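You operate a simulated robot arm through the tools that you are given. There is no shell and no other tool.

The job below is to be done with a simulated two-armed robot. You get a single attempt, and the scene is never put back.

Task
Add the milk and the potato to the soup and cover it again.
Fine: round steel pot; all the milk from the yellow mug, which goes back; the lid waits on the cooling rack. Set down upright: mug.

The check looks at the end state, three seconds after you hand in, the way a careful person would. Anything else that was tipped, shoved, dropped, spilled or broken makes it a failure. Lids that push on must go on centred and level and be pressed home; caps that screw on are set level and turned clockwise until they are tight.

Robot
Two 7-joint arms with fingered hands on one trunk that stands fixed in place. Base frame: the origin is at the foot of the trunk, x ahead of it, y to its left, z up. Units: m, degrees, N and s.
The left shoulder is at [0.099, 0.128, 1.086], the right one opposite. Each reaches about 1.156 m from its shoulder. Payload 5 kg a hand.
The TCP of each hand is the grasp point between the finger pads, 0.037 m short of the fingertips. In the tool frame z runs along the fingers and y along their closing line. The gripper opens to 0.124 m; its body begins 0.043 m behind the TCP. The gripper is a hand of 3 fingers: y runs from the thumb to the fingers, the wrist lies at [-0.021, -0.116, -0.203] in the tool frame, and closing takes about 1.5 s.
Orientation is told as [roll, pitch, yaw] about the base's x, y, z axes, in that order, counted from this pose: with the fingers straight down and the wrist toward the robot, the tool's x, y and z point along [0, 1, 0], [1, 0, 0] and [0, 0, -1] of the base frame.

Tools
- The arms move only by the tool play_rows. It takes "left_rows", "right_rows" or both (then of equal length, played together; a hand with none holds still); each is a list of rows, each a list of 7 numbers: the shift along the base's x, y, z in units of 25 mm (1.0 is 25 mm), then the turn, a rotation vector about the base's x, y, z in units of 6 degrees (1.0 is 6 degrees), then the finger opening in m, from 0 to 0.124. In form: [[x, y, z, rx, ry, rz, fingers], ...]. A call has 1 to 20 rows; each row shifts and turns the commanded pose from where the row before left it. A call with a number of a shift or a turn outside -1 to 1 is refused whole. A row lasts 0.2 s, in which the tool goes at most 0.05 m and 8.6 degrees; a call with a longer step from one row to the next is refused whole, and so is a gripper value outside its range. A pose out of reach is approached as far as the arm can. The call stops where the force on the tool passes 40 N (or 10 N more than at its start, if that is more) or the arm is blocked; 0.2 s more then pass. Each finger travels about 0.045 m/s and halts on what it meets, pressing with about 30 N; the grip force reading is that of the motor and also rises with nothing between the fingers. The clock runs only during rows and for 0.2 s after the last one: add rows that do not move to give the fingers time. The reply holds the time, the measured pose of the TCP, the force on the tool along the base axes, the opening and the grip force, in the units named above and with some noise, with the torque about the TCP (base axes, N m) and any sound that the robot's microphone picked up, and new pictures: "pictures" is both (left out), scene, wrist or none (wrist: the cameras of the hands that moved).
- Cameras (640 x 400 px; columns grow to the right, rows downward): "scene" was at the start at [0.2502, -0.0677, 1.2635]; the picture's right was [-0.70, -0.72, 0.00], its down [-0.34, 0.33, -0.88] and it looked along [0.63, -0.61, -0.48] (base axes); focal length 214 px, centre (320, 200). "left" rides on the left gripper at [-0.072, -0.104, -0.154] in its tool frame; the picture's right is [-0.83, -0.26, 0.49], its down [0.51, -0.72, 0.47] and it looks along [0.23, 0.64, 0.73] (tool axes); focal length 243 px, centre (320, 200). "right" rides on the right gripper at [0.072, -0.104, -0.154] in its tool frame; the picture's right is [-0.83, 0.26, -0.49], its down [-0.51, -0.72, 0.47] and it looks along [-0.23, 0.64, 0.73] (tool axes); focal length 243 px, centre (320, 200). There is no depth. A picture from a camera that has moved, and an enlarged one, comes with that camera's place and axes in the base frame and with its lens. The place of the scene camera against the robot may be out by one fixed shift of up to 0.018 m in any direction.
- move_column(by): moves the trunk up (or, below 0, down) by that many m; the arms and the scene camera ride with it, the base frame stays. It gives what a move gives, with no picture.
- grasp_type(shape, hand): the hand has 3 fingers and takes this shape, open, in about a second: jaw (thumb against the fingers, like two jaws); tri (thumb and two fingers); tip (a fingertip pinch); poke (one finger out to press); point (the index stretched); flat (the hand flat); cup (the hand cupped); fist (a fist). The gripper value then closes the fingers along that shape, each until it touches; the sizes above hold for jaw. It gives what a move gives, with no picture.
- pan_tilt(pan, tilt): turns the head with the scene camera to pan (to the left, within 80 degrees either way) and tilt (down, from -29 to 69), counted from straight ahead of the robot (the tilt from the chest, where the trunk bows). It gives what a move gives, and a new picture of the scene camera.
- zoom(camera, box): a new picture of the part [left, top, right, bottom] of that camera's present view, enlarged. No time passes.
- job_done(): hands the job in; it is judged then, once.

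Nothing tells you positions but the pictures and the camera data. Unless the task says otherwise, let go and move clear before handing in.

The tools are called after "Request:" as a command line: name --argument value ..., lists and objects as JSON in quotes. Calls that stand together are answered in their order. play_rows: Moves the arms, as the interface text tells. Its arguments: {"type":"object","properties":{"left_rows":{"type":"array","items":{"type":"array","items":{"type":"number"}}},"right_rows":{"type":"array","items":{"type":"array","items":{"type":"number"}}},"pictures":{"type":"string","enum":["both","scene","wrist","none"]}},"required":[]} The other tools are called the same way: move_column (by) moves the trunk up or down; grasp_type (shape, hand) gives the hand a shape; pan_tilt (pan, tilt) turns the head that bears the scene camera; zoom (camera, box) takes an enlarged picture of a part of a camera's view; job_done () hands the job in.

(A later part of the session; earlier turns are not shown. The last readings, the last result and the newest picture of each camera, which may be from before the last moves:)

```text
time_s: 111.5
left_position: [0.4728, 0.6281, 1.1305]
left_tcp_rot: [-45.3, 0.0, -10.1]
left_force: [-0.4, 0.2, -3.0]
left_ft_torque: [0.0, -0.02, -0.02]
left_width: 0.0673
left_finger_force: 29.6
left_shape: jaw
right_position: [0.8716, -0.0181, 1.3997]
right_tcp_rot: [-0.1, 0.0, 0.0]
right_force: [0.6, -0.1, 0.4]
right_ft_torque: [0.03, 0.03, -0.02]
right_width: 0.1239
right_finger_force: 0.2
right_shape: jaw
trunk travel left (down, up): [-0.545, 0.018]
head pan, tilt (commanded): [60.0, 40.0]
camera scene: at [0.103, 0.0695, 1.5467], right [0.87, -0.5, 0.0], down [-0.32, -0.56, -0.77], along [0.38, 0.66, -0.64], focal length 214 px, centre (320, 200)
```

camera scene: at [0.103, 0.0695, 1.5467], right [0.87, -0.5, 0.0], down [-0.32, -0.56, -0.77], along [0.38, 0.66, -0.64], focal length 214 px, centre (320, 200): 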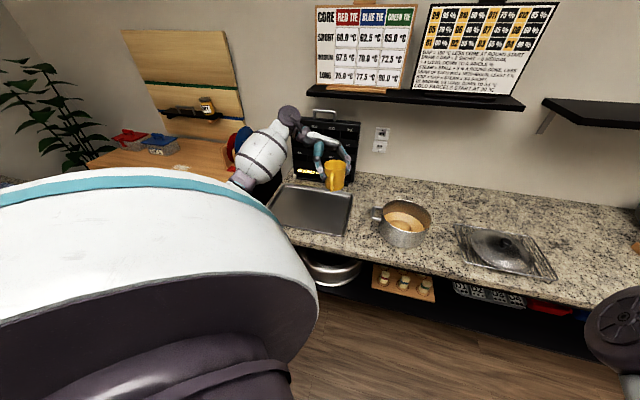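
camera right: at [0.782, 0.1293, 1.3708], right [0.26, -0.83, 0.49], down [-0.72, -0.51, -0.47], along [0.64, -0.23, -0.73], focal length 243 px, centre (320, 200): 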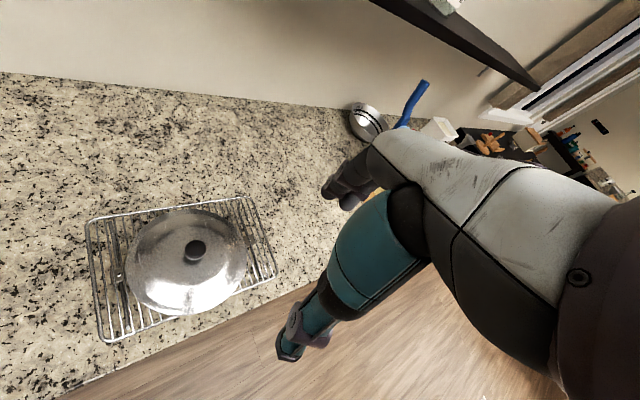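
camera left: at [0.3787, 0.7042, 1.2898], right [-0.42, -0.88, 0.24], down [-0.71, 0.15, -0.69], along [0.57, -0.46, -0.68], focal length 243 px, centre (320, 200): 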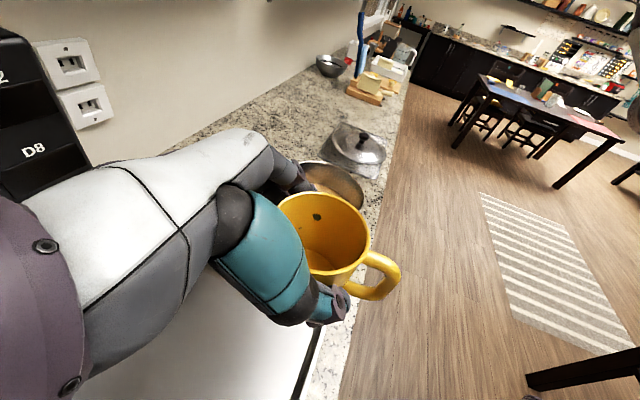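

Request:
play_rows --left_rows '[[0, 0, -0.6, 0, 0, 0, 0.03], [0, 0, -0.8, 0, 0, 0, 0.03], [0, 0, -0.8, 0, 0, 0, 0.03], [0, 0, -0.8, 0, 0, 0, 0.03], [0, 0, -0.8, 0, 0, 0, 0.03], [0, 0, -0.8, 0, 0, 0, 0.03], [0, 0, -0.8, 0, 0, 0, 0.03], [0, 0, -0.8, 0, 0, 0, 0.03], [0, 0, -0.8, 0, 0, 0, 0.03], [0, 0, -0.6, 0, 0, 0, 0.03], [0, 0, -0.4, 0, 0, 0, 0.03], [0, 0, 0, 0, 0, 0, 0.03]]' --pictures "both"

Request:
zoom --camera "scene" --box '[260, 110, 380, 250]'

```text
time_s: 114.1
left_position: [0.4719, 0.628, 0.93]
left_tcp_rot: [-45.1, -0.1, -9.9]
left_force: [-0.2, 0.6, -2.0]
left_ft_torque: [0.03, 0.01, -0.04]
left_width: 0.0672
left_finger_force: 29.9
left_shape: jaw
right_position: [0.8711, -0.0184, 1.3991]
right_tcp_rot: [0.0, -0.1, 0.0]
right_force: [0.4, -0.6, -0.1]
right_ft_torque: [0.02, 0.01, -0.01]
right_width: 0.1237
right_finger_force: 0.1
right_shape: jaw
trunk travel left (down, up): [-0.545, 0.018]
head pan, tilt (commanded): [60.0, 40.0]
camera scene: at [0.1028, 0.0695, 1.5467], right [0.87, -0.5, 0.0], down [-0.32, -0.56, -0.77], along [0.38, 0.66, -0.64], focal length 214 px, centre (320, 200)
camera left: at [0.3789, 0.7042, 1.0889], right [-0.42, -0.88, 0.24], down [-0.71, 0.15, -0.69], along [0.57, -0.46, -0.68], focal length 243 px, centre (320, 200)
```

scene: 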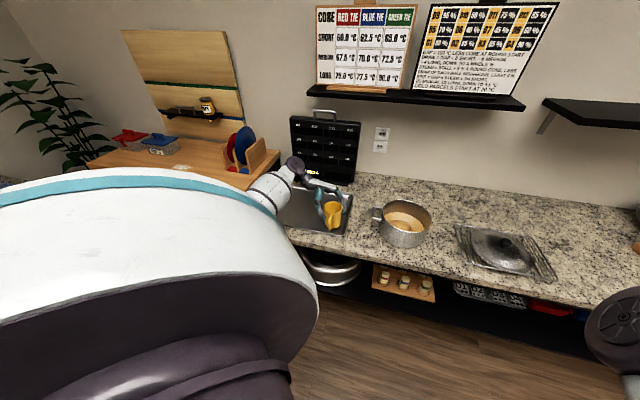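
left: 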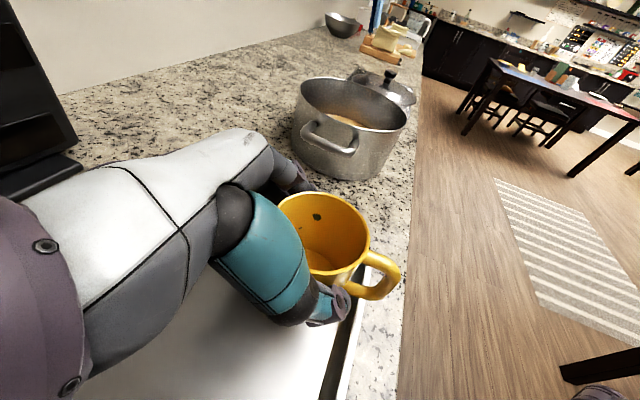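

```text
2.86 times, centred on (320, 180) of scene
camera zoom: at [0.1028, 0.0695, 1.5467], right [0.87, -0.5, 0.0], down [-0.32, -0.56, -0.77], along [0.38, 0.66, -0.64], focal length 613 px, centre (320, 257)
```

zoom: 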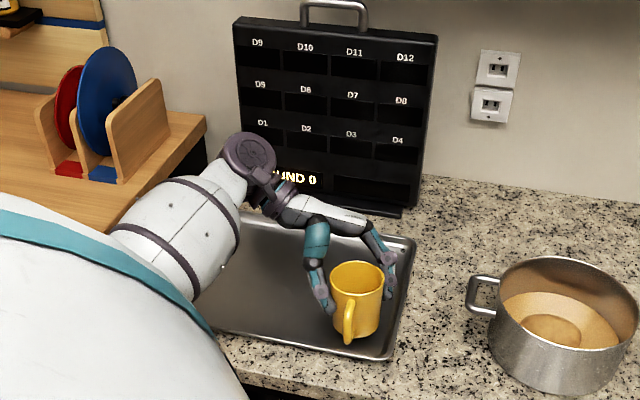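

Nearly down; going the last 13 mm in small steps watching the force.

Request:
play_rows --left_rows '[[0, 0, -0.16, 0, 0, 0, 0.03], [0, 0, -0.16, 0, 0, 0, 0.03], [0, 0, -0.12, 0, 0, 0, 0.03], [0, 0, 0, 0, 0, 0, 0.03]]' --pictures "none"

```text
time_s: 115.1
left_position: [0.4716, 0.6289, 0.9185]
left_tcp_rot: [-45.1, 0.0, -9.9]
left_force: [-1.2, -0.8, -2.2]
left_ft_torque: [0.05, 0.01, -0.01]
left_width: 0.0673
left_finger_force: 29.8
left_shape: jaw
right_position: [0.8716, -0.0174, 1.3996]
right_tcp_rot: [0.0, 0.0, 0.1]
right_force: [-0.5, -0.3, -0.5]
right_ft_torque: [0.02, 0.0, 0.02]
right_width: 0.1238
right_finger_force: 0.0
right_shape: jaw
trunk travel left (down, up): [-0.545, 0.018]
head pan, tilt (commanded): [60.0, 40.0]
```

Request:
play_rows --left_rows '[[0, 0, -0.1, 0, 0, 0, 0.03], [0, 0, 0, 0, 0, 0, 0.03]]' --pictures "none"

```text
time_s: 115.7
left_position: [0.472, 0.6287, 0.9163]
left_tcp_rot: [-45.1, 0.0, -9.9]
left_force: [-0.4, -2.3, 1.8]
left_ft_torque: [-0.04, -0.03, -0.02]
left_width: 0.0673
left_finger_force: 30.0
left_shape: jaw
right_position: [0.8712, -0.0183, 1.4012]
right_tcp_rot: [-0.1, 0.0, 0.0]
right_force: [0.6, -0.5, -0.2]
right_ft_torque: [-0.02, 0.0, -0.01]
right_width: 0.1239
right_finger_force: 0.1
right_shape: jaw
trunk travel left (down, up): [-0.545, 0.018]
head pan, tilt (commanded): [60.0, 40.0]
```

The mug touches the tray (force sign changed). Releasing the fingers slowly.

Request:
play_rows --left_rows '[[0, 0, 0, 0, 0, 0, 0.066], [0, 0, 0, 0, 0, 0, 0.069], [0, 0, 0, 0, 0, 0, 0.072], [0, 0, 0, 0, 0, 0, 0.078], [0, 0, 0, 0, 0, 0, 0.085], [0, 0, 0, 0, 0, 0, 0.095], [0, 0, 0, 0, 0, 0, 0.105], [0, 0, 0, 0, 0, 0, 0.115], [0, 0, 0, 0, 0, 0, 0.124], [0, 0, 0, 0, 0, 0, 0.124], [0, 0, 0, 0, 0, 0, 0.124]]' --pictures "both"

Request:
zoom --camera "scene" --box '[280, 160, 380, 250]'

Request:
zoom --camera "left" --box '[200, 140, 440, 360]'

```text
time_s: 118.1
left_position: [0.4718, 0.6287, 0.9158]
left_tcp_rot: [-45.1, 0.0, -9.9]
left_force: [0.2, -1.2, 0.1]
left_ft_torque: [-0.02, 0.0, -0.01]
left_width: 0.1234
left_finger_force: 0.1
left_shape: jaw
right_position: [0.8711, -0.0183, 1.4003]
right_tcp_rot: [-0.1, 0.0, 0.0]
right_force: [-0.5, 0.6, 0.8]
right_ft_torque: [-0.02, -0.03, 0.03]
right_width: 0.1239
right_finger_force: 0.1
right_shape: jaw
trunk travel left (down, up): [-0.545, 0.018]
head pan, tilt (commanded): [60.0, 40.0]
camera scene: at [0.1027, 0.0693, 1.5467], right [0.87, -0.5, 0.0], down [-0.32, -0.56, -0.77], along [0.38, 0.66, -0.64], focal length 214 px, centre (320, 200)
camera left: at [0.3792, 0.7042, 1.0754], right [-0.42, -0.88, 0.24], down [-0.71, 0.15, -0.69], along [0.57, -0.46, -0.68], focal length 243 px, centre (320, 200)
```

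scene: 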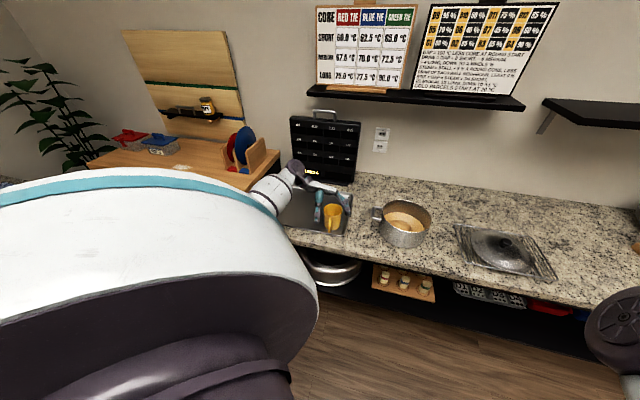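
left: 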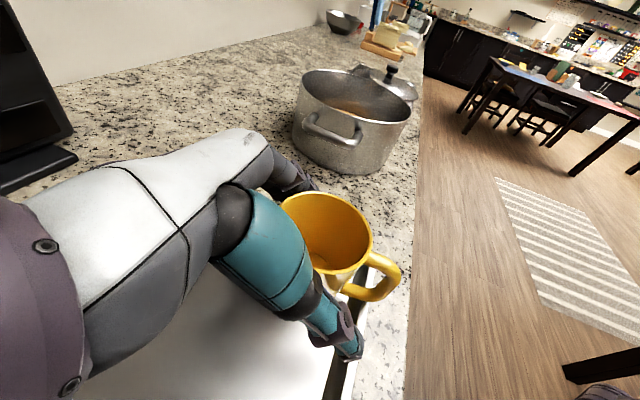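

```text
4.44 times, centred on (330, 205) of scene
camera zoom: at [0.1027, 0.0693, 1.5467], right [0.87, -0.5, 0.0], down [-0.32, -0.56, -0.77], along [0.38, 0.66, -0.64], focal length 953 px, centre (276, 178)
```

zoom: 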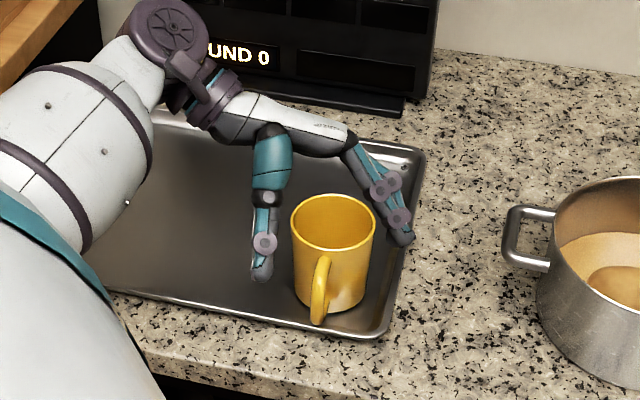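

```text
1.82 times, centred on (320, 250) of left
camera zoom: at [0.3792, 0.7042, 1.0754], right [-0.42, -0.88, 0.24], down [-0.71, 0.15, -0.69], along [0.57, -0.46, -0.68], focal length 441 px, centre (320, 109)
```

zoom: 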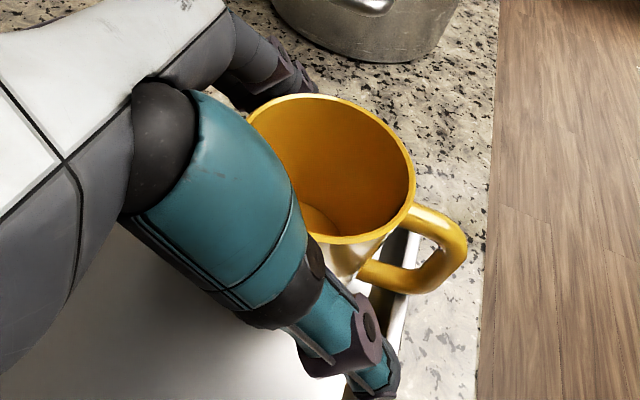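

The mug stands upright in its place, empty. I'll lift the left hand straight up away from it and turn it back to the neutral attitude.

Request:
play_rows --left_rows '[[0.03, 0.15, 0.15, 0, 0, 0, 0.124], [0.03, 0.15, 0.3, 0, 0, 0, 0.124], [0, 0, 0.6, 0, 0, 0, 0.124], [0, 0, 0.8, 0, 0, 0, 0.124], [0, 0, 0.8, 0, 0, 0, 0.124], [0, 0, 0.8, 0, 0, 0, 0.124], [0, 0, 0.8, 0, 0, 0, 0.124], [0, 0, 0.9, 0, 0, 0, 0.124], [0, 0, 0.9, 0, 0, 0, 0.124], [0, 0, 0.9, 0, 0, 0, 0.124], [0, 0, 0.9, 0, 0, 0, 0.124], [0, 0.2, 0.9, 0.923, -0.163, 0, 0.124], [0, 0.2, 0.9, 0.923, -0.163, 0, 0.124], [0, 0.2, 0.9, 0.923, -0.163, 0, 0.124], [0, 0.2, 0.9, 0.923, -0.163, 0, 0.124], [0, 0.2, 0.9, 0.923, -0.163, 0, 0.124], [0, 0.2, 0.9, 0.923, -0.163, 0, 0.124], [0, 0.2, 0.9, 0.923, -0.163, 0, 0.124], [0, 0.2, 0.9, 0.923, -0.163, 0, 0.124], [0, 0, 0, 0, 0, 0, 0.124]]' --pictures "both"

```text
time_s: 122.3
left_position: [0.4748, 0.6748, 1.2926]
left_tcp_rot: [0.0, 0.1, -10.0]
left_force: [-0.1, 0.9, 0.4]
left_ft_torque: [-0.04, -0.01, -0.01]
left_width: 0.1237
left_finger_force: 0.0
left_shape: jaw
right_position: [0.8703, -0.0197, 1.3999]
right_tcp_rot: [-0.1, -0.1, 0.0]
right_force: [0.5, 0.2, -0.4]
right_ft_torque: [-0.04, 0.02, 0.0]
right_width: 0.1239
right_finger_force: 0.1
right_shape: jaw
trunk travel left (down, up): [-0.545, 0.018]
head pan, tilt (commanded): [60.0, 40.0]
camera scene: at [0.1028, 0.0697, 1.5467], right [0.87, -0.5, 0.0], down [-0.32, -0.56, -0.77], along [0.38, 0.66, -0.64], focal length 214 px, centre (320, 200)
camera left: at [0.3579, 0.6233, 1.4455], right [-0.4, -0.77, -0.49], down [-0.62, 0.62, -0.47], along [0.67, 0.12, -0.73], focal length 243 px, centre (320, 200)
```

scene: 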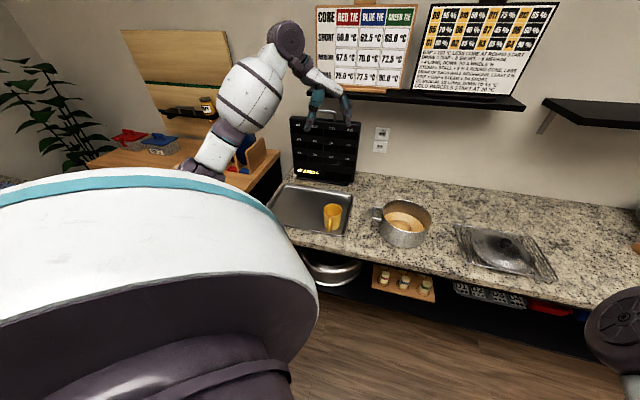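
left: 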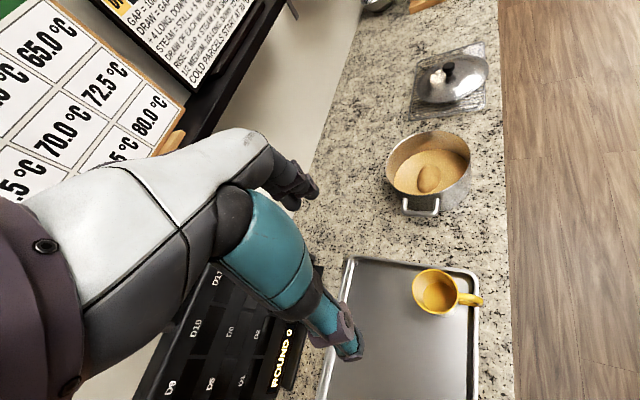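

From above, mug is on the tray and the potato sits in the creamy soup. I'll lower the trunk back in stages while keeping the left hand high.

Request:
play_rows --left_rows '[[0.1, 0.1, 1, 0, 0, 0.4, 0.124], [0.1, 0.1, 1, 0, 0, 0.4, 0.124], [0.1, 0.1, 1, 0, 0, 0.4, 0.124], [0.1, 0.1, 1, 0, 0, 0.4, 0.124], [0, 0, 0, 0, 0, 0, 0.124]]' --pictures "none"

Request:
move_column --by -0.15

```text
time_s: 123.5
left_position: [0.4841, 0.6859, 1.3925]
left_tcp_rot: [-0.1, 0.0, -0.3]
left_force: [0.3, 0.3, 0.0]
left_ft_torque: [-0.02, -0.02, -0.01]
left_width: 0.1238
left_finger_force: 0.0
left_shape: jaw
right_position: [0.8713, -0.0186, 1.3993]
right_tcp_rot: [0.0, -0.1, 0.1]
right_force: [-0.1, -0.2, -0.2]
right_ft_torque: [-0.02, -0.01, -0.01]
right_width: 0.124
right_finger_force: 0.1
right_shape: jaw
trunk travel left (down, up): [-0.545, 0.018]
head pan, tilt (commanded): [60.0, 40.0]
```

```text
time_s: 125.2
left_position: [0.4824, 0.686, 1.2439]
left_tcp_rot: [0.0, -0.1, -0.4]
left_force: [0.3, -0.6, 0.2]
left_ft_torque: [-0.01, -0.01, 0.02]
left_width: 0.1237
left_finger_force: 0.1
left_shape: jaw
right_position: [0.8721, -0.0189, 1.2506]
right_tcp_rot: [0.0, -0.2, 0.0]
right_force: [1.4, -0.3, 0.6]
right_ft_torque: [0.02, 0.01, -0.03]
right_width: 0.1241
right_finger_force: 0.0
right_shape: jaw
trunk travel left (down, up): [-0.395, 0.168]
head pan, tilt (commanded): [60.0, 40.0]
```

Request:
play_rows --left_rows '[[0.1, 0.1, 1, 0, 0, 0, 0.124], [0.1, 0.1, 1, 0, 0, 0, 0.124], [0.1, 0.1, 1, 0, 0, 0, 0.124], [0.1, 0.1, 1, 0, 0, 0, 0.124], [0, 0, 0, 0, 0, 0, 0.124]]' --pictures "none"

Request:
move_column --by -0.12

Request:
pan_tilt --pan 20 --tilt 40

```text
time_s: 126.5
left_position: [0.4936, 0.6977, 1.3416]
left_tcp_rot: [-0.1, 0.0, -0.5]
left_force: [0.1, 0.2, -0.7]
left_ft_torque: [-0.01, 0.0, 0.01]
left_width: 0.1237
left_finger_force: 0.1
left_shape: jaw
right_position: [0.8709, -0.0175, 1.2514]
right_tcp_rot: [0.0, 0.0, 0.0]
right_force: [0.1, -0.4, -0.5]
right_ft_torque: [-0.06, 0.0, -0.01]
right_width: 0.1237
right_finger_force: 0.0
right_shape: jaw
trunk travel left (down, up): [-0.395, 0.168]
head pan, tilt (commanded): [60.0, 40.0]
```

```text
time_s: 128.0
left_position: [0.4928, 0.6961, 1.2232]
left_tcp_rot: [-0.1, -0.1, -0.5]
left_force: [-0.4, -0.1, 0.3]
left_ft_torque: [0.01, 0.0, 0.01]
left_width: 0.1241
left_finger_force: 0.1
left_shape: jaw
right_position: [0.8707, -0.0191, 1.1318]
right_tcp_rot: [0.0, -0.3, 0.0]
right_force: [0.1, -0.8, 0.1]
right_ft_torque: [0.01, -0.04, -0.01]
right_width: 0.1239
right_finger_force: 0.0
right_shape: jaw
trunk travel left (down, up): [-0.275, 0.288]
head pan, tilt (commanded): [60.0, 40.0]
```

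```text
time_s: 129.0
left_position: [0.4939, 0.695, 1.2232]
left_tcp_rot: [-0.1, -0.1, -0.4]
left_force: [-0.5, 0.0, 0.5]
left_ft_torque: [-0.01, -0.01, 0.0]
left_width: 0.1236
left_finger_force: 0.1
left_shape: jaw
right_position: [0.8708, -0.0191, 1.129]
right_tcp_rot: [0.0, -0.1, -0.1]
right_force: [0.2, -0.2, 0.2]
right_ft_torque: [-0.03, 0.01, -0.05]
right_width: 0.1241
right_finger_force: 0.1
right_shape: jaw
trunk travel left (down, up): [-0.275, 0.288]
head pan, tilt (commanded): [20.0, 40.0]
camera scene: at [0.2647, 0.0247, 1.2459], right [0.34, -0.94, 0.0], down [-0.6, -0.22, -0.77], along [0.72, 0.26, -0.64], focal length 214 px, centre (320, 200)
```

scene: 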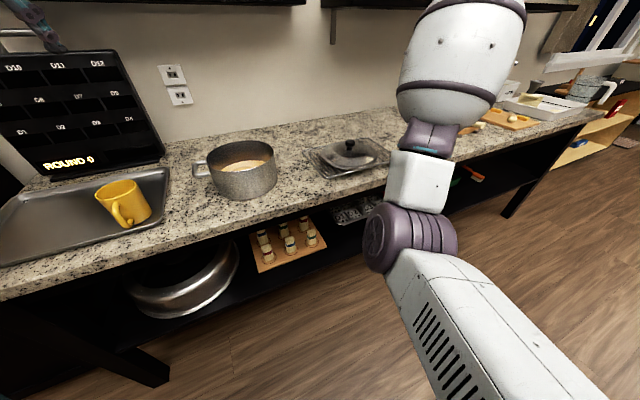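

Everything looks in order. Now the right hand returns to above the lid's knob on the rack.

Request:
play_rows --right_rows '[[0.23, 0.76, 0, 0, 0, 0, 0.124], [0.23, 0.76, 0, 0, 0, 0, 0.124], [0.23, 0.76, 0, 0, 0, 0, 0.124], [0.23, 0.76, 0, 0, 0, 0, 0.124], [0.23, 0.76, 0, 0, 0, 0, 0.124], [0.23, 0.76, 0, 0, 0, 0, 0.124], [0.23, 0.76, -0.3, 0, 0, 0, 0.124], [0.23, 0.76, -0.3, 0, 0, 0, 0.124], [0.23, 0.76, -0.3, 0, 0, 0, 0.124], [0.23, 0.76, -0.3, 0, 0, 0, 0.124], [0, 0, 0, 0, 0, 0, 0.124], [0, 0, 0, 0, 0, 0, 0.124]]' --pictures "both"

Request:
zoom --camera "right" --box '[100, 120, 500, 400]'

```text
time_s: 131.6
left_position: [0.4946, 0.6961, 1.2221]
left_tcp_rot: [0.0, -0.1, -0.2]
left_force: [-0.4, -0.5, -0.2]
left_ft_torque: [0.03, 0.0, -0.02]
left_width: 0.1238
left_finger_force: 0.0
left_shape: jaw
right_position: [0.9294, 0.1709, 1.1003]
right_tcp_rot: [-0.1, -0.2, 0.0]
right_force: [0.1, 0.2, 0.3]
right_ft_torque: [0.0, 0.01, 0.01]
right_width: 0.1238
right_finger_force: 0.0
right_shape: jaw
trunk travel left (down, up): [-0.275, 0.288]
head pan, tilt (commanded): [20.0, 40.0]
camera scene: at [0.2649, 0.0249, 1.2458], right [0.34, -0.94, 0.0], down [-0.6, -0.22, -0.77], along [0.72, 0.26, -0.64], focal length 214 px, centre (320, 200)
camera right: at [0.8255, 0.2451, 1.2516], right [0.26, -0.83, 0.49], down [-0.72, -0.51, -0.47], along [0.64, -0.23, -0.73], focal length 243 px, centre (320, 200)
```

scene: 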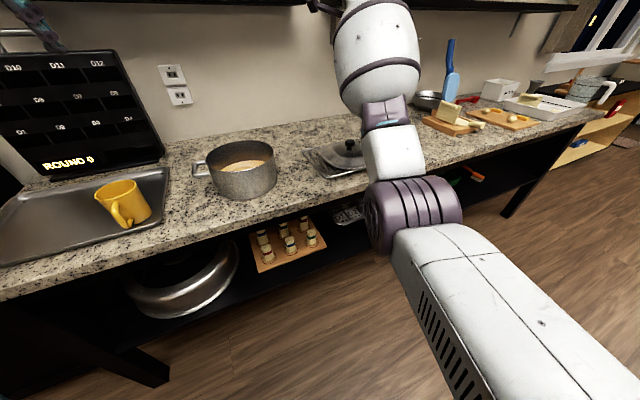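
right: 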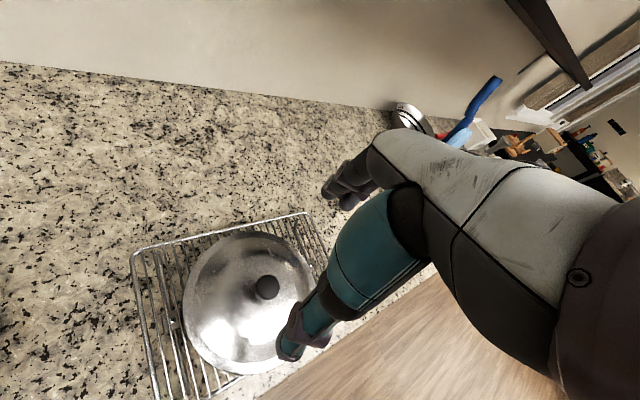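

```text
1.43 times, centred on (300, 260) of right
camera zoom: at [0.8255, 0.2451, 1.2516], right [0.26, -0.83, 0.49], down [-0.72, -0.51, -0.47], along [0.64, -0.23, -0.73], focal length 347 px, centre (349, 114)
```

zoom: 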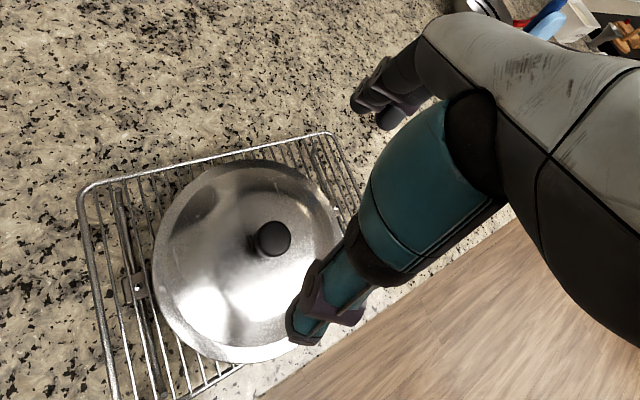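

The knob is where expected (≈0.931, 0.170). Lowering onto it.

Request:
play_rows --right_rows '[[0.02, 0, -0.8, 0, 0, 0, 0.124], [0.02, 0, -0.8, 0, 0, 0, 0.124], [0.02, 0, -0.8, 0, 0, 0, 0.124], [0.02, 0, -0.8, 0, 0, 0, 0.124], [0, 0, -0.8, 0, 0, 0, 0.124], [0, 0, -0.8, 0, 0, 0, 0.124], [0, 0, -0.7, 0, 0, 0, 0.124], [0, 0, -0.6, 0, 0, 0, 0.124], [0, 0, -0.4, 0, 0, 0, 0.124], [0, 0, -0.27, 0, 0, 0, 0.124], [0, 0, 0, 0, 0, 0, 0.124]]' --pictures "wrist"

Request:
zoom --camera "right" --box '[180, 120, 440, 400]'

Request:
zoom --camera "scene" --box '[280, 110, 420, 200]'

```text
time_s: 134.0
left_position: [0.4943, 0.6959, 1.2227]
left_tcp_rot: [-0.1, -0.1, -0.4]
left_force: [0.8, 0.8, -1.6]
left_ft_torque: [0.0, -0.01, 0.0]
left_width: 0.1239
left_finger_force: 0.0
left_shape: jaw
right_position: [0.9308, 0.1709, 0.9303]
right_tcp_rot: [0.1, -0.1, 0.0]
right_force: [-0.3, 0.2, -0.4]
right_ft_torque: [-0.02, 0.02, 0.02]
right_width: 0.1238
right_finger_force: 0.0
right_shape: jaw
trunk travel left (down, up): [-0.275, 0.288]
head pan, tilt (commanded): [20.0, 40.0]
camera right: at [0.8266, 0.2448, 1.0832], right [0.26, -0.83, 0.49], down [-0.72, -0.51, -0.47], along [0.64, -0.23, -0.73], focal length 243 px, centre (320, 200)
```

right: 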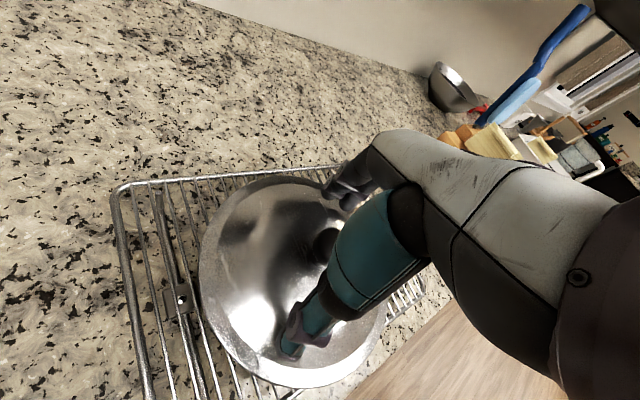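

```text
1.43 times, centred on (310, 260) of right
camera zoom: at [0.8266, 0.2448, 1.0832], right [0.26, -0.83, 0.49], down [-0.72, -0.51, -0.47], along [0.64, -0.23, -0.73], focal length 347 px, centre (334, 114)
```

zoom: 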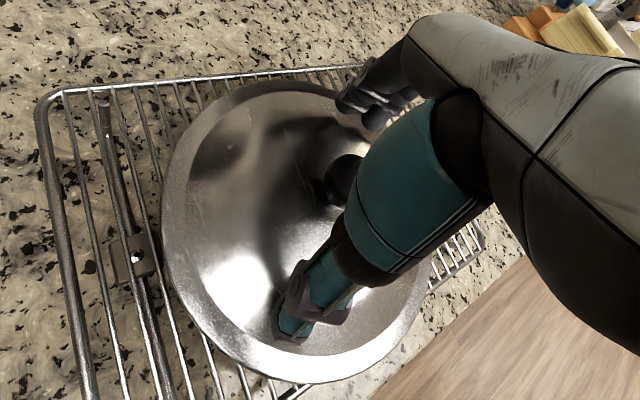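

```text
4.44 times, centred on (350, 155) of scene
camera zoom: at [0.2648, 0.0247, 1.2459], right [0.34, -0.94, 0.0], down [-0.6, -0.22, -0.77], along [0.72, 0.26, -0.64], focal length 953 px, centre (187, 400)
```

zoom: 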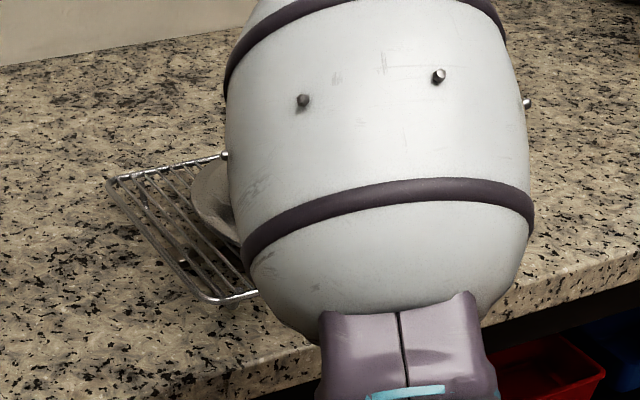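

Positioned over the knob as in the first grasp; closing on it.

Request:
play_rows --right_rows '[[0, 0, 0, 0, 0, 0, 0.1], [0, 0, 0, 0, 0, 0, 0.07], [0, 0, 0, 0, 0, 0, 0.05], [0, 0, 0, 0, 0, 0, 0.04], [0, 0, 0, 0, 0, 0, 0.03], [0, 0, 0, 0, 0, 0, 0.02], [0, 0, 0, 0, 0, 0, 0.01], [0, 0, 0, 0, 0, 0, 0.0], [0, 0, 0, 0, 0, 0, 0.0], [0, 0, 0, 0, 0, 0, 0.0], [0, 0, 0, 0, 0, 0, 0.0]]' --pictures "none"

Request:
zoom --camera "right" --box '[180, 120, 440, 400]'

```text
time_s: 136.4
left_position: [0.493, 0.6956, 1.2244]
left_tcp_rot: [-0.2, 0.0, -0.4]
left_force: [-0.3, 0.4, -0.1]
left_ft_torque: [-0.01, -0.01, -0.01]
left_width: 0.124
left_finger_force: 0.0
left_shape: jaw
right_position: [0.9302, 0.172, 0.9328]
right_tcp_rot: [0.0, -0.2, 0.0]
right_force: [3.9, 2.3, 11.9]
right_ft_torque: [0.32, -0.15, -0.05]
right_width: 0.0266
right_finger_force: 30.0
right_shape: jaw
trunk travel left (down, up): [-0.275, 0.288]
head pan, tilt (commanded): [20.0, 40.0]
```

```text
1.43 times, centred on (310, 260) of right
camera zoom: at [0.8257, 0.2448, 1.0843], right [0.26, -0.83, 0.49], down [-0.72, -0.51, -0.47], along [0.64, -0.23, -0.73], focal length 347 px, centre (334, 114)
```

zoom: 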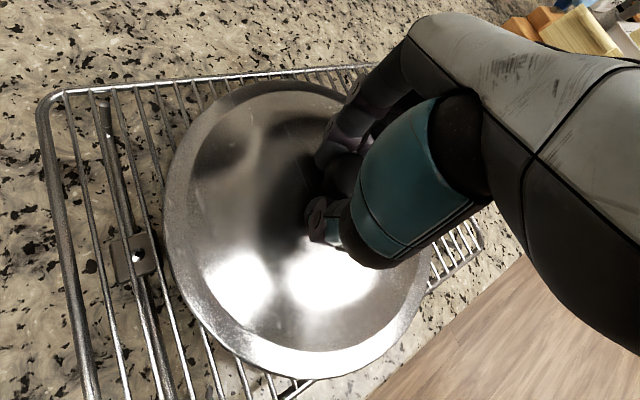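

The knob is gripped. Lifting the lid slowly off the rack.

Request:
play_rows --right_rows '[[0, 0, 0.15, 0, 0, 0, 0.0], [0, 0, 0.3, 0, 0, 0, 0.0], [0, 0, 0.5, 0, 0, 0, 0.0], [0, 0, 0.6, 0, 0, 0, 0.0], [0, 0, 0.8, 0, 0, 0, 0.0], [0, 0, 0.8, 0, 0, 0, 0.0], [0, 0, 0.8, 0, 0, 0, 0.0], [0, 0, 0.8, 0, 0, 0, 0.0], [0, 0, 0.8, 0, 0, 0, 0.0], [0, 0, 0.3, 0, 0, 0, 0.0], [0, 0, 0, 0, 0, 0, 0.0]]' --pictures "both"

Request:
zoom --camera "right" --box '[100, 120, 500, 400]'

Request:
zoom --camera "scene" --box '[280, 70, 420, 190]'

```text
time_s: 138.8
left_position: [0.4943, 0.6964, 1.2235]
left_tcp_rot: [-0.1, 0.1, -0.4]
left_force: [1.0, -0.9, 0.1]
left_ft_torque: [-0.01, 0.0, -0.01]
left_width: 0.1238
left_finger_force: 0.1
left_shape: jaw
right_position: [0.9324, 0.1704, 1.0773]
right_tcp_rot: [0.0, -0.1, -0.1]
right_force: [0.5, -0.5, -1.8]
right_ft_torque: [-0.01, 0.03, -0.05]
right_width: 0.0261
right_finger_force: 30.4
right_shape: jaw
trunk travel left (down, up): [-0.275, 0.288]
head pan, tilt (commanded): [20.0, 40.0]
camera scene: at [0.2651, 0.0248, 1.2458], right [0.34, -0.94, 0.0], down [-0.6, -0.22, -0.77], along [0.72, 0.26, -0.64], focal length 214 px, centre (320, 200)
camera right: at [0.8277, 0.2447, 1.2288], right [0.26, -0.83, 0.49], down [-0.72, -0.51, -0.47], along [0.64, -0.23, -0.73], focal length 243 px, centre (320, 200)
```

scene: 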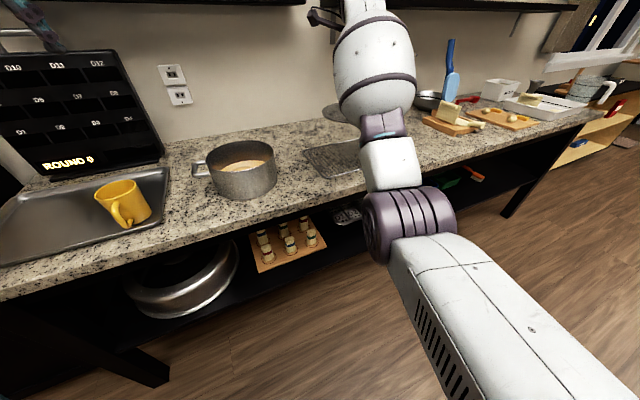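
right: 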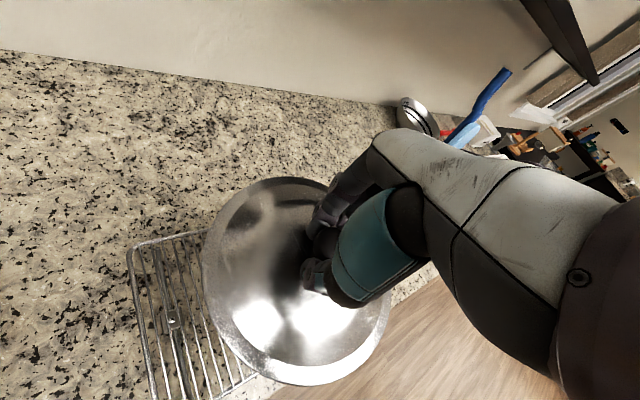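

```text
1.43 times, centred on (300, 260) of right
camera zoom: at [0.8277, 0.2447, 1.2288], right [0.26, -0.83, 0.49], down [-0.72, -0.51, -0.47], along [0.64, -0.23, -0.73], focal length 347 px, centre (349, 114)
```

zoom: 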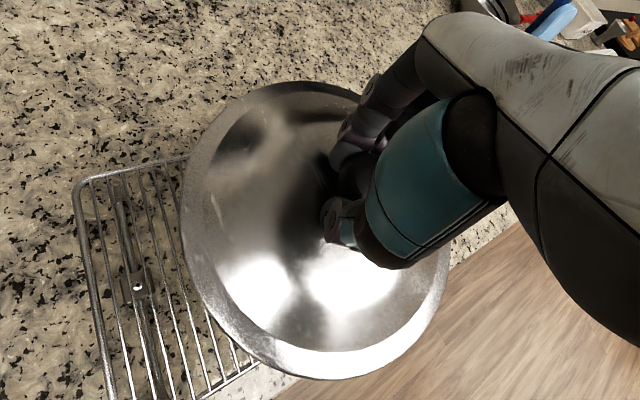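

```text
3.33 times, centred on (350, 130) of scene
camera zoom: at [0.2651, 0.0248, 1.2458], right [0.34, -0.94, 0.0], down [-0.6, -0.22, -0.77], along [0.72, 0.26, -0.64], focal length 715 px, centre (220, 433)
```

zoom: 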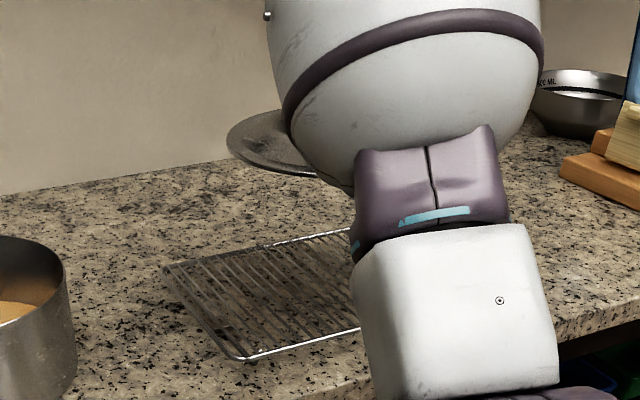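

The lid is held level. Carrying it back to above the pot along the reverse path.

Request:
play_rows --right_rows '[[-0.38, 0.46, 0.1, 0, 0, 0, 0.0], [-0.6, 0.72, 0.1, 0, 0, 0, 0.0], [-0.755, 0.914, 0, 0, 0, 0, 0.0], [-0.755, 0.914, 0, 0, 0, 0, 0.0], [-0.755, 0.914, 0, 0, 0, 0, 0.0], [-0.755, 0.914, 0, 0, 0, 0, 0.0], [-0.755, 0.914, 0, 0, 0, 0, 0.0], [-0.755, 0.914, 0, 0, 0, 0, 0.0], [-0.755, 0.914, 0, 0, 0, 0, 0.0], [-0.755, 0.914, 0, 0, 0, 0, 0.0], [-0.755, 0.914, 0, 0, 0, 0, 0.0], [-0.755, 0.914, 0, 0, 0, 0, 0.0], [-0.54, 0.64, 0, 0, 0, 0, 0.0], [0, 0, 0, 0, 0, 0, 0.0], [0, 0, 0, 0, 0, 0, 0.0]]' --pictures "both"

Request:
pan_tilt --pan 35 --tilt 40

Request:
zoom --camera "scene" --box '[220, 60, 400, 200]'

Request:
zoom --camera "left" --box '[320, 60, 640, 320]'

```text
time_s: 142.0
left_position: [0.4933, 0.6961, 1.2224]
left_tcp_rot: [-0.1, -0.1, -0.4]
left_force: [0.0, -0.3, 0.5]
left_ft_torque: [0.04, 0.02, -0.01]
left_width: 0.1237
left_finger_force: 0.0
left_shape: jaw
right_position: [0.7051, 0.4456, 1.0821]
right_tcp_rot: [0.0, -0.1, 0.0]
right_force: [0.4, 0.0, -1.9]
right_ft_torque: [0.02, 0.01, -0.01]
right_width: 0.026
right_finger_force: 29.9
right_shape: jaw
trunk travel left (down, up): [-0.275, 0.288]
head pan, tilt (commanded): [20.0, 40.0]
camera scene: at [0.2646, 0.025, 1.2459], right [0.34, -0.94, 0.0], down [-0.6, -0.22, -0.77], along [0.72, 0.26, -0.64], focal length 214 px, centre (320, 200)
camera right: at [0.6001, 0.5197, 1.2337], right [0.26, -0.83, 0.49], down [-0.72, -0.51, -0.47], along [0.64, -0.23, -0.73], focal length 243 px, centre (320, 200)
```

scene: 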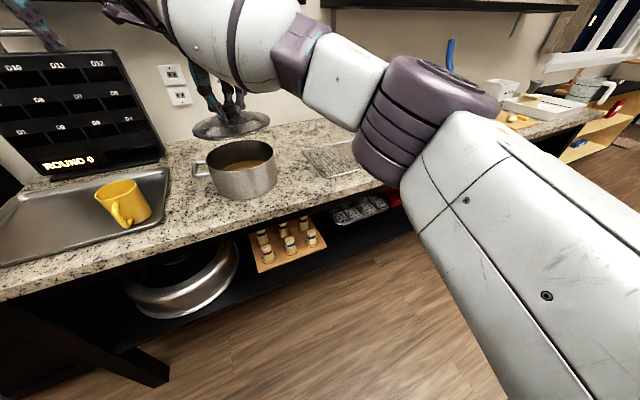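
right: 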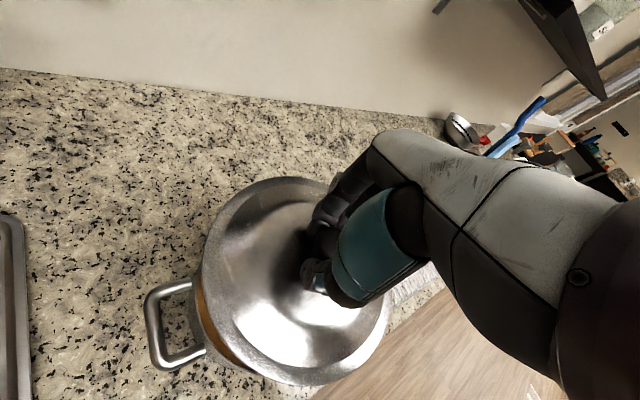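

```text
time_s: 142.8
left_position: [0.4936, 0.6948, 1.2228]
left_tcp_rot: [-0.1, 0.0, -0.4]
left_force: [0.3, 0.0, -0.5]
left_ft_torque: [0.02, 0.02, 0.03]
left_width: 0.1241
left_finger_force: 0.0
left_shape: jaw
right_position: [0.7055, 0.4462, 1.0811]
right_tcp_rot: [0.0, 0.0, 0.0]
right_force: [-0.3, 0.5, -1.9]
right_ft_torque: [0.02, -0.01, -0.01]
right_width: 0.0258
right_finger_force: 30.0
right_shape: jaw
trunk travel left (down, up): [-0.275, 0.288]
head pan, tilt (commanded): [35.0, 40.0]
camera scene: at [0.2548, 0.0444, 1.2458], right [0.57, -0.82, 0.0], down [-0.53, -0.37, -0.77], along [0.63, 0.44, -0.64], focal length 214 px, centre (320, 200)
```

scene: 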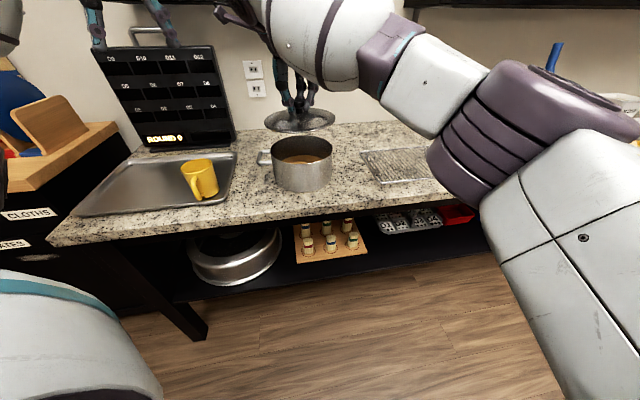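

```text
2.86 times, centred on (310, 130) of scene
camera zoom: at [0.2548, 0.0444, 1.2458], right [0.57, -0.82, 0.0], down [-0.53, -0.37, -0.77], along [0.63, 0.44, -0.64], focal length 613 px, centre (349, 400)
```

zoom: 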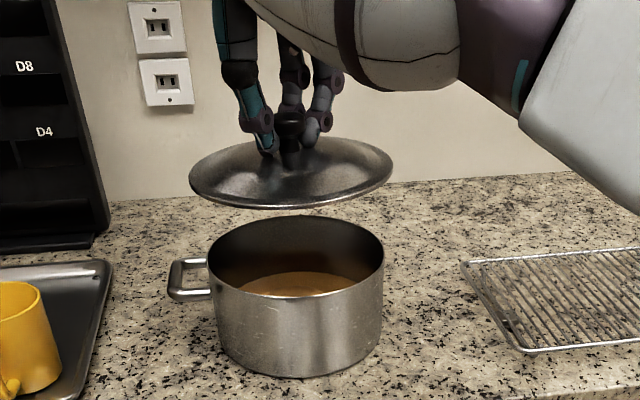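

```text
1.54 times, centred on (480, 190) of left
camera zoom: at [0.3888, 0.6255, 1.3756], right [-0.27, -0.83, -0.49], down [-0.72, 0.51, -0.47], along [0.64, 0.23, -0.73], focal length 373 px, centre (74, 215)
```

zoom: 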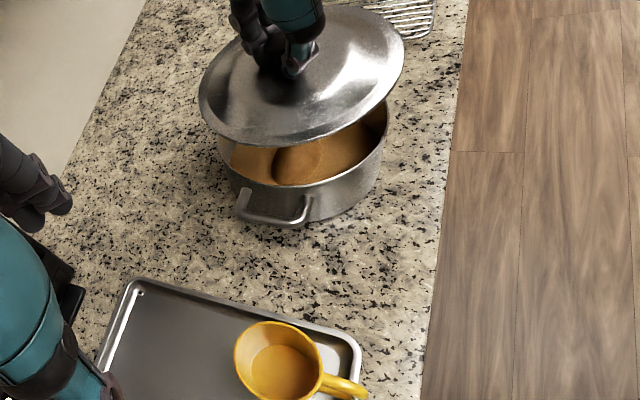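

The lid hangs level over the pot. I'll align it to (0.7063, 0.4442) and descend to just above the rim.

Request:
play_rows --right_rows '[[0.03, -0.07, -0.5, 0, 0, 0, 0.0], [0, 0, -0.6, 0, 0, 0, 0.0], [0, 0, -0.6, 0, 0, 0, 0.0], [0, 0, -0.6, 0, 0, 0, 0.0], [0, 0, -0.4, 0, 0, 0, 0.0], [0, 0, -0.2, 0, 0, 0, 0.0], [0, 0, 0, 0, 0, 0, 0.0]]' --pictures "wrist"

Request:
zoom --camera "scene" --box '[240, 100, 360, 200]'

Request:
zoom --camera "left" --box '[380, 60, 580, 240]'

Request:
zoom --camera "right" --box '[120, 150, 440, 400]'

```text
time_s: 144.4
left_position: [0.4951, 0.6948, 1.2235]
left_tcp_rot: [-0.1, -0.1, -0.5]
left_force: [-0.3, -0.2, -0.3]
left_ft_torque: [0.01, 0.0, -0.03]
left_width: 0.1236
left_finger_force: 0.0
left_shape: jaw
right_position: [0.7052, 0.4448, 1.0084]
right_tcp_rot: [0.0, 0.0, 0.0]
right_force: [0.2, -1.0, -1.8]
right_ft_torque: [0.01, 0.0, 0.02]
right_width: 0.0262
right_finger_force: 30.1
right_shape: jaw
trunk travel left (down, up): [-0.275, 0.288]
head pan, tilt (commanded): [35.0, 40.0]
camera right: at [0.6008, 0.5179, 1.1614], right [0.26, -0.83, 0.49], down [-0.72, -0.51, -0.47], along [0.64, -0.23, -0.73], focal length 243 px, centre (320, 200)
```

right: 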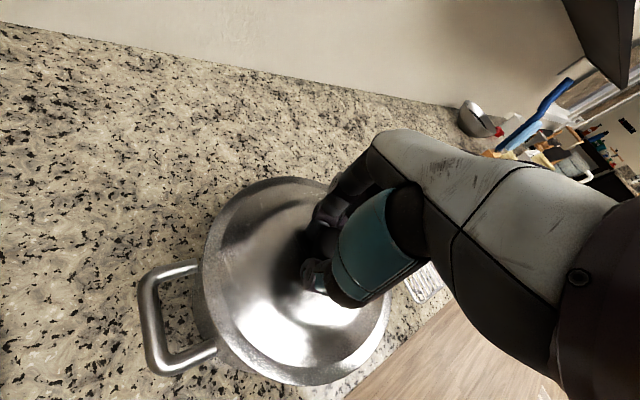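

```text
4.00 times, centred on (300, 150) of scene
camera zoom: at [0.2547, 0.0445, 1.2459], right [0.57, -0.82, 0.0], down [-0.53, -0.37, -0.77], along [0.63, 0.44, -0.64], focal length 858 px, centre (400, 400)
```

zoom: 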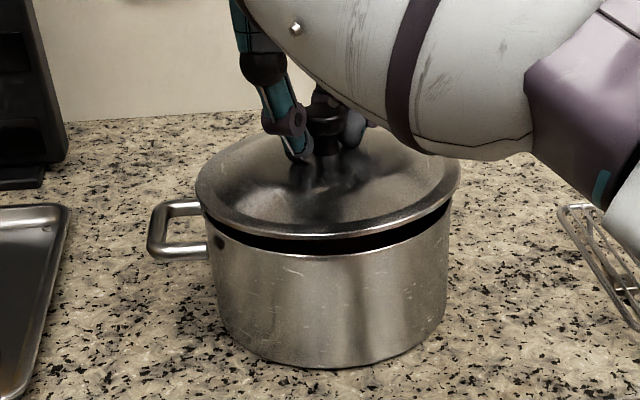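

```text
2.22 times, centred on (480, 150) of left
camera zoom: at [0.3887, 0.6256, 1.3756], right [-0.27, -0.83, -0.49], down [-0.72, 0.51, -0.47], along [0.64, 0.23, -0.73], focal length 539 px, centre (-36, 311)
```

zoom: 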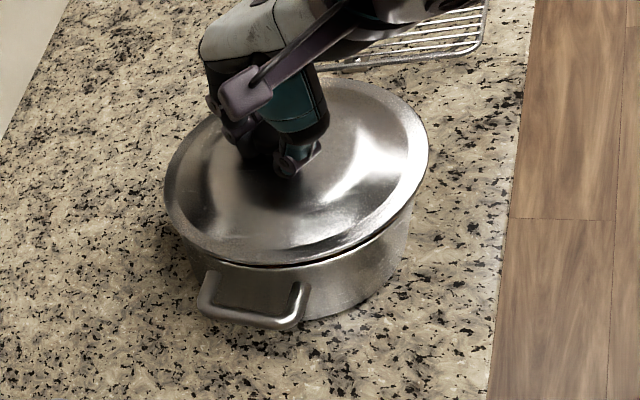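

```text
1.60 times, centred on (280, 275) of right
camera zoom: at [0.6008, 0.5179, 1.1614], right [0.26, -0.83, 0.49], down [-0.72, -0.51, -0.47], along [0.64, -0.23, -0.73], focal length 388 px, centre (384, 80)
```

zoom: 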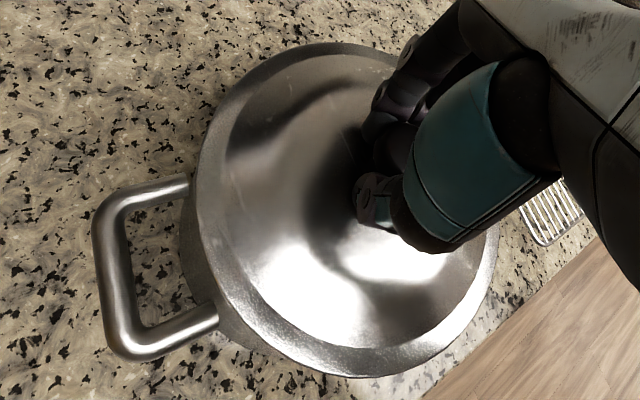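

The lid is aligned about 1 cm above the rim. Lowering in small steps to contact.

Request:
play_rows --right_rows '[[0.02, -0.02, -0.12, 0, 0, 0, 0.0], [0, 0, -0.12, 0, 0, 0, 0.0], [0, 0, -0.1, 0, 0, 0, 0.0], [0, 0, 0, 0, 0, 0, 0.0]]' --pictures "none"

Request:
zoom --camera "scene" --box '[240, 100, 360, 200]'

```text
time_s: 145.4
left_position: [0.4934, 0.6965, 1.2226]
left_tcp_rot: [-0.2, -0.1, -0.4]
left_force: [0.2, -0.4, 0.2]
left_ft_torque: [-0.02, -0.01, 0.0]
left_width: 0.1239
left_finger_force: 0.1
left_shape: jaw
right_position: [0.707, 0.4448, 1.0014]
right_tcp_rot: [0.0, -0.1, 0.0]
right_force: [0.1, -0.5, -1.1]
right_ft_torque: [0.05, 0.02, 0.03]
right_width: 0.026
right_finger_force: 30.1
right_shape: jaw
trunk travel left (down, up): [-0.275, 0.288]
head pan, tilt (commanded): [35.0, 40.0]
```

```text
4.00 times, centred on (300, 150) of scene
camera zoom: at [0.2547, 0.0445, 1.2459], right [0.57, -0.82, 0.0], down [-0.53, -0.37, -0.77], along [0.63, 0.44, -0.64], focal length 858 px, centre (400, 400)
```

zoom: 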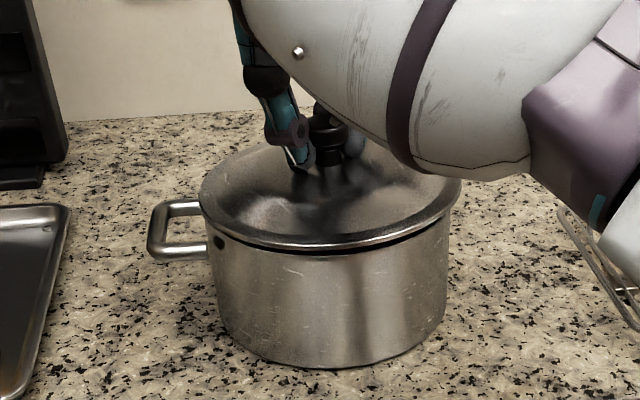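

Request:
play_rows --right_rows '[[0, 0, -0.1, 0, 0, 0, 0.0], [0, 0, -0.08, 0, 0, 0, 0.0], [0, 0, 0, 0, 0, 0, 0.0]]' --pictures "none"

Request:
zoom --camera "scene" --box '[240, 100, 360, 200]'

Request:
zoom --camera "left" --box '[380, 60, 580, 240]'

```text
time_s: 146.2
left_position: [0.4926, 0.6953, 1.2239]
left_tcp_rot: [0.0, -0.1, -0.5]
left_force: [0.2, -0.5, 0.3]
left_ft_torque: [0.01, 0.01, -0.01]
left_width: 0.1237
left_finger_force: 0.1
left_shape: jaw
right_position: [0.7041, 0.4431, 0.9989]
right_tcp_rot: [0.1, -0.1, 0.0]
right_force: [3.1, 0.8, 15.5]
right_ft_torque: [0.39, -0.52, -0.09]
right_width: 0.0267
right_finger_force: 30.3
right_shape: jaw
trunk travel left (down, up): [-0.275, 0.288]
head pan, tilt (commanded): [35.0, 40.0]
```

```text
4.00 times, centred on (300, 150) of scene
camera zoom: at [0.2534, 0.0435, 1.2463], right [0.57, -0.82, 0.0], down [-0.53, -0.37, -0.77], along [0.63, 0.44, -0.64], focal length 858 px, centre (400, 400)
```

zoom: 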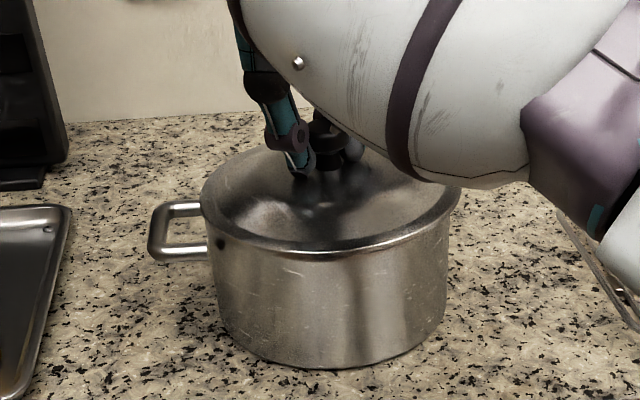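

```text
2.22 times, centred on (480, 150) of left
camera zoom: at [0.3872, 0.6245, 1.3767], right [-0.27, -0.83, -0.49], down [-0.72, 0.51, -0.47], along [0.64, 0.23, -0.73], focal length 539 px, centre (-36, 311)
```

zoom: 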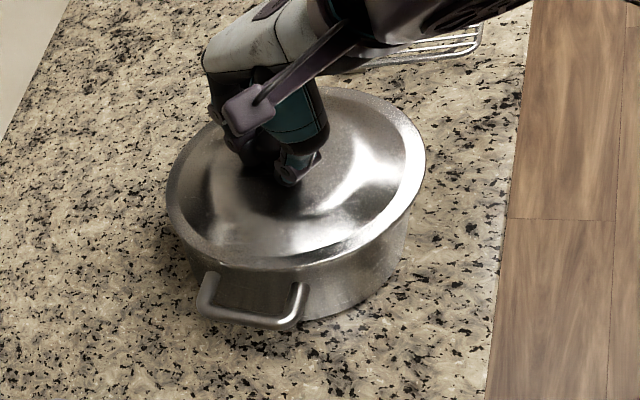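

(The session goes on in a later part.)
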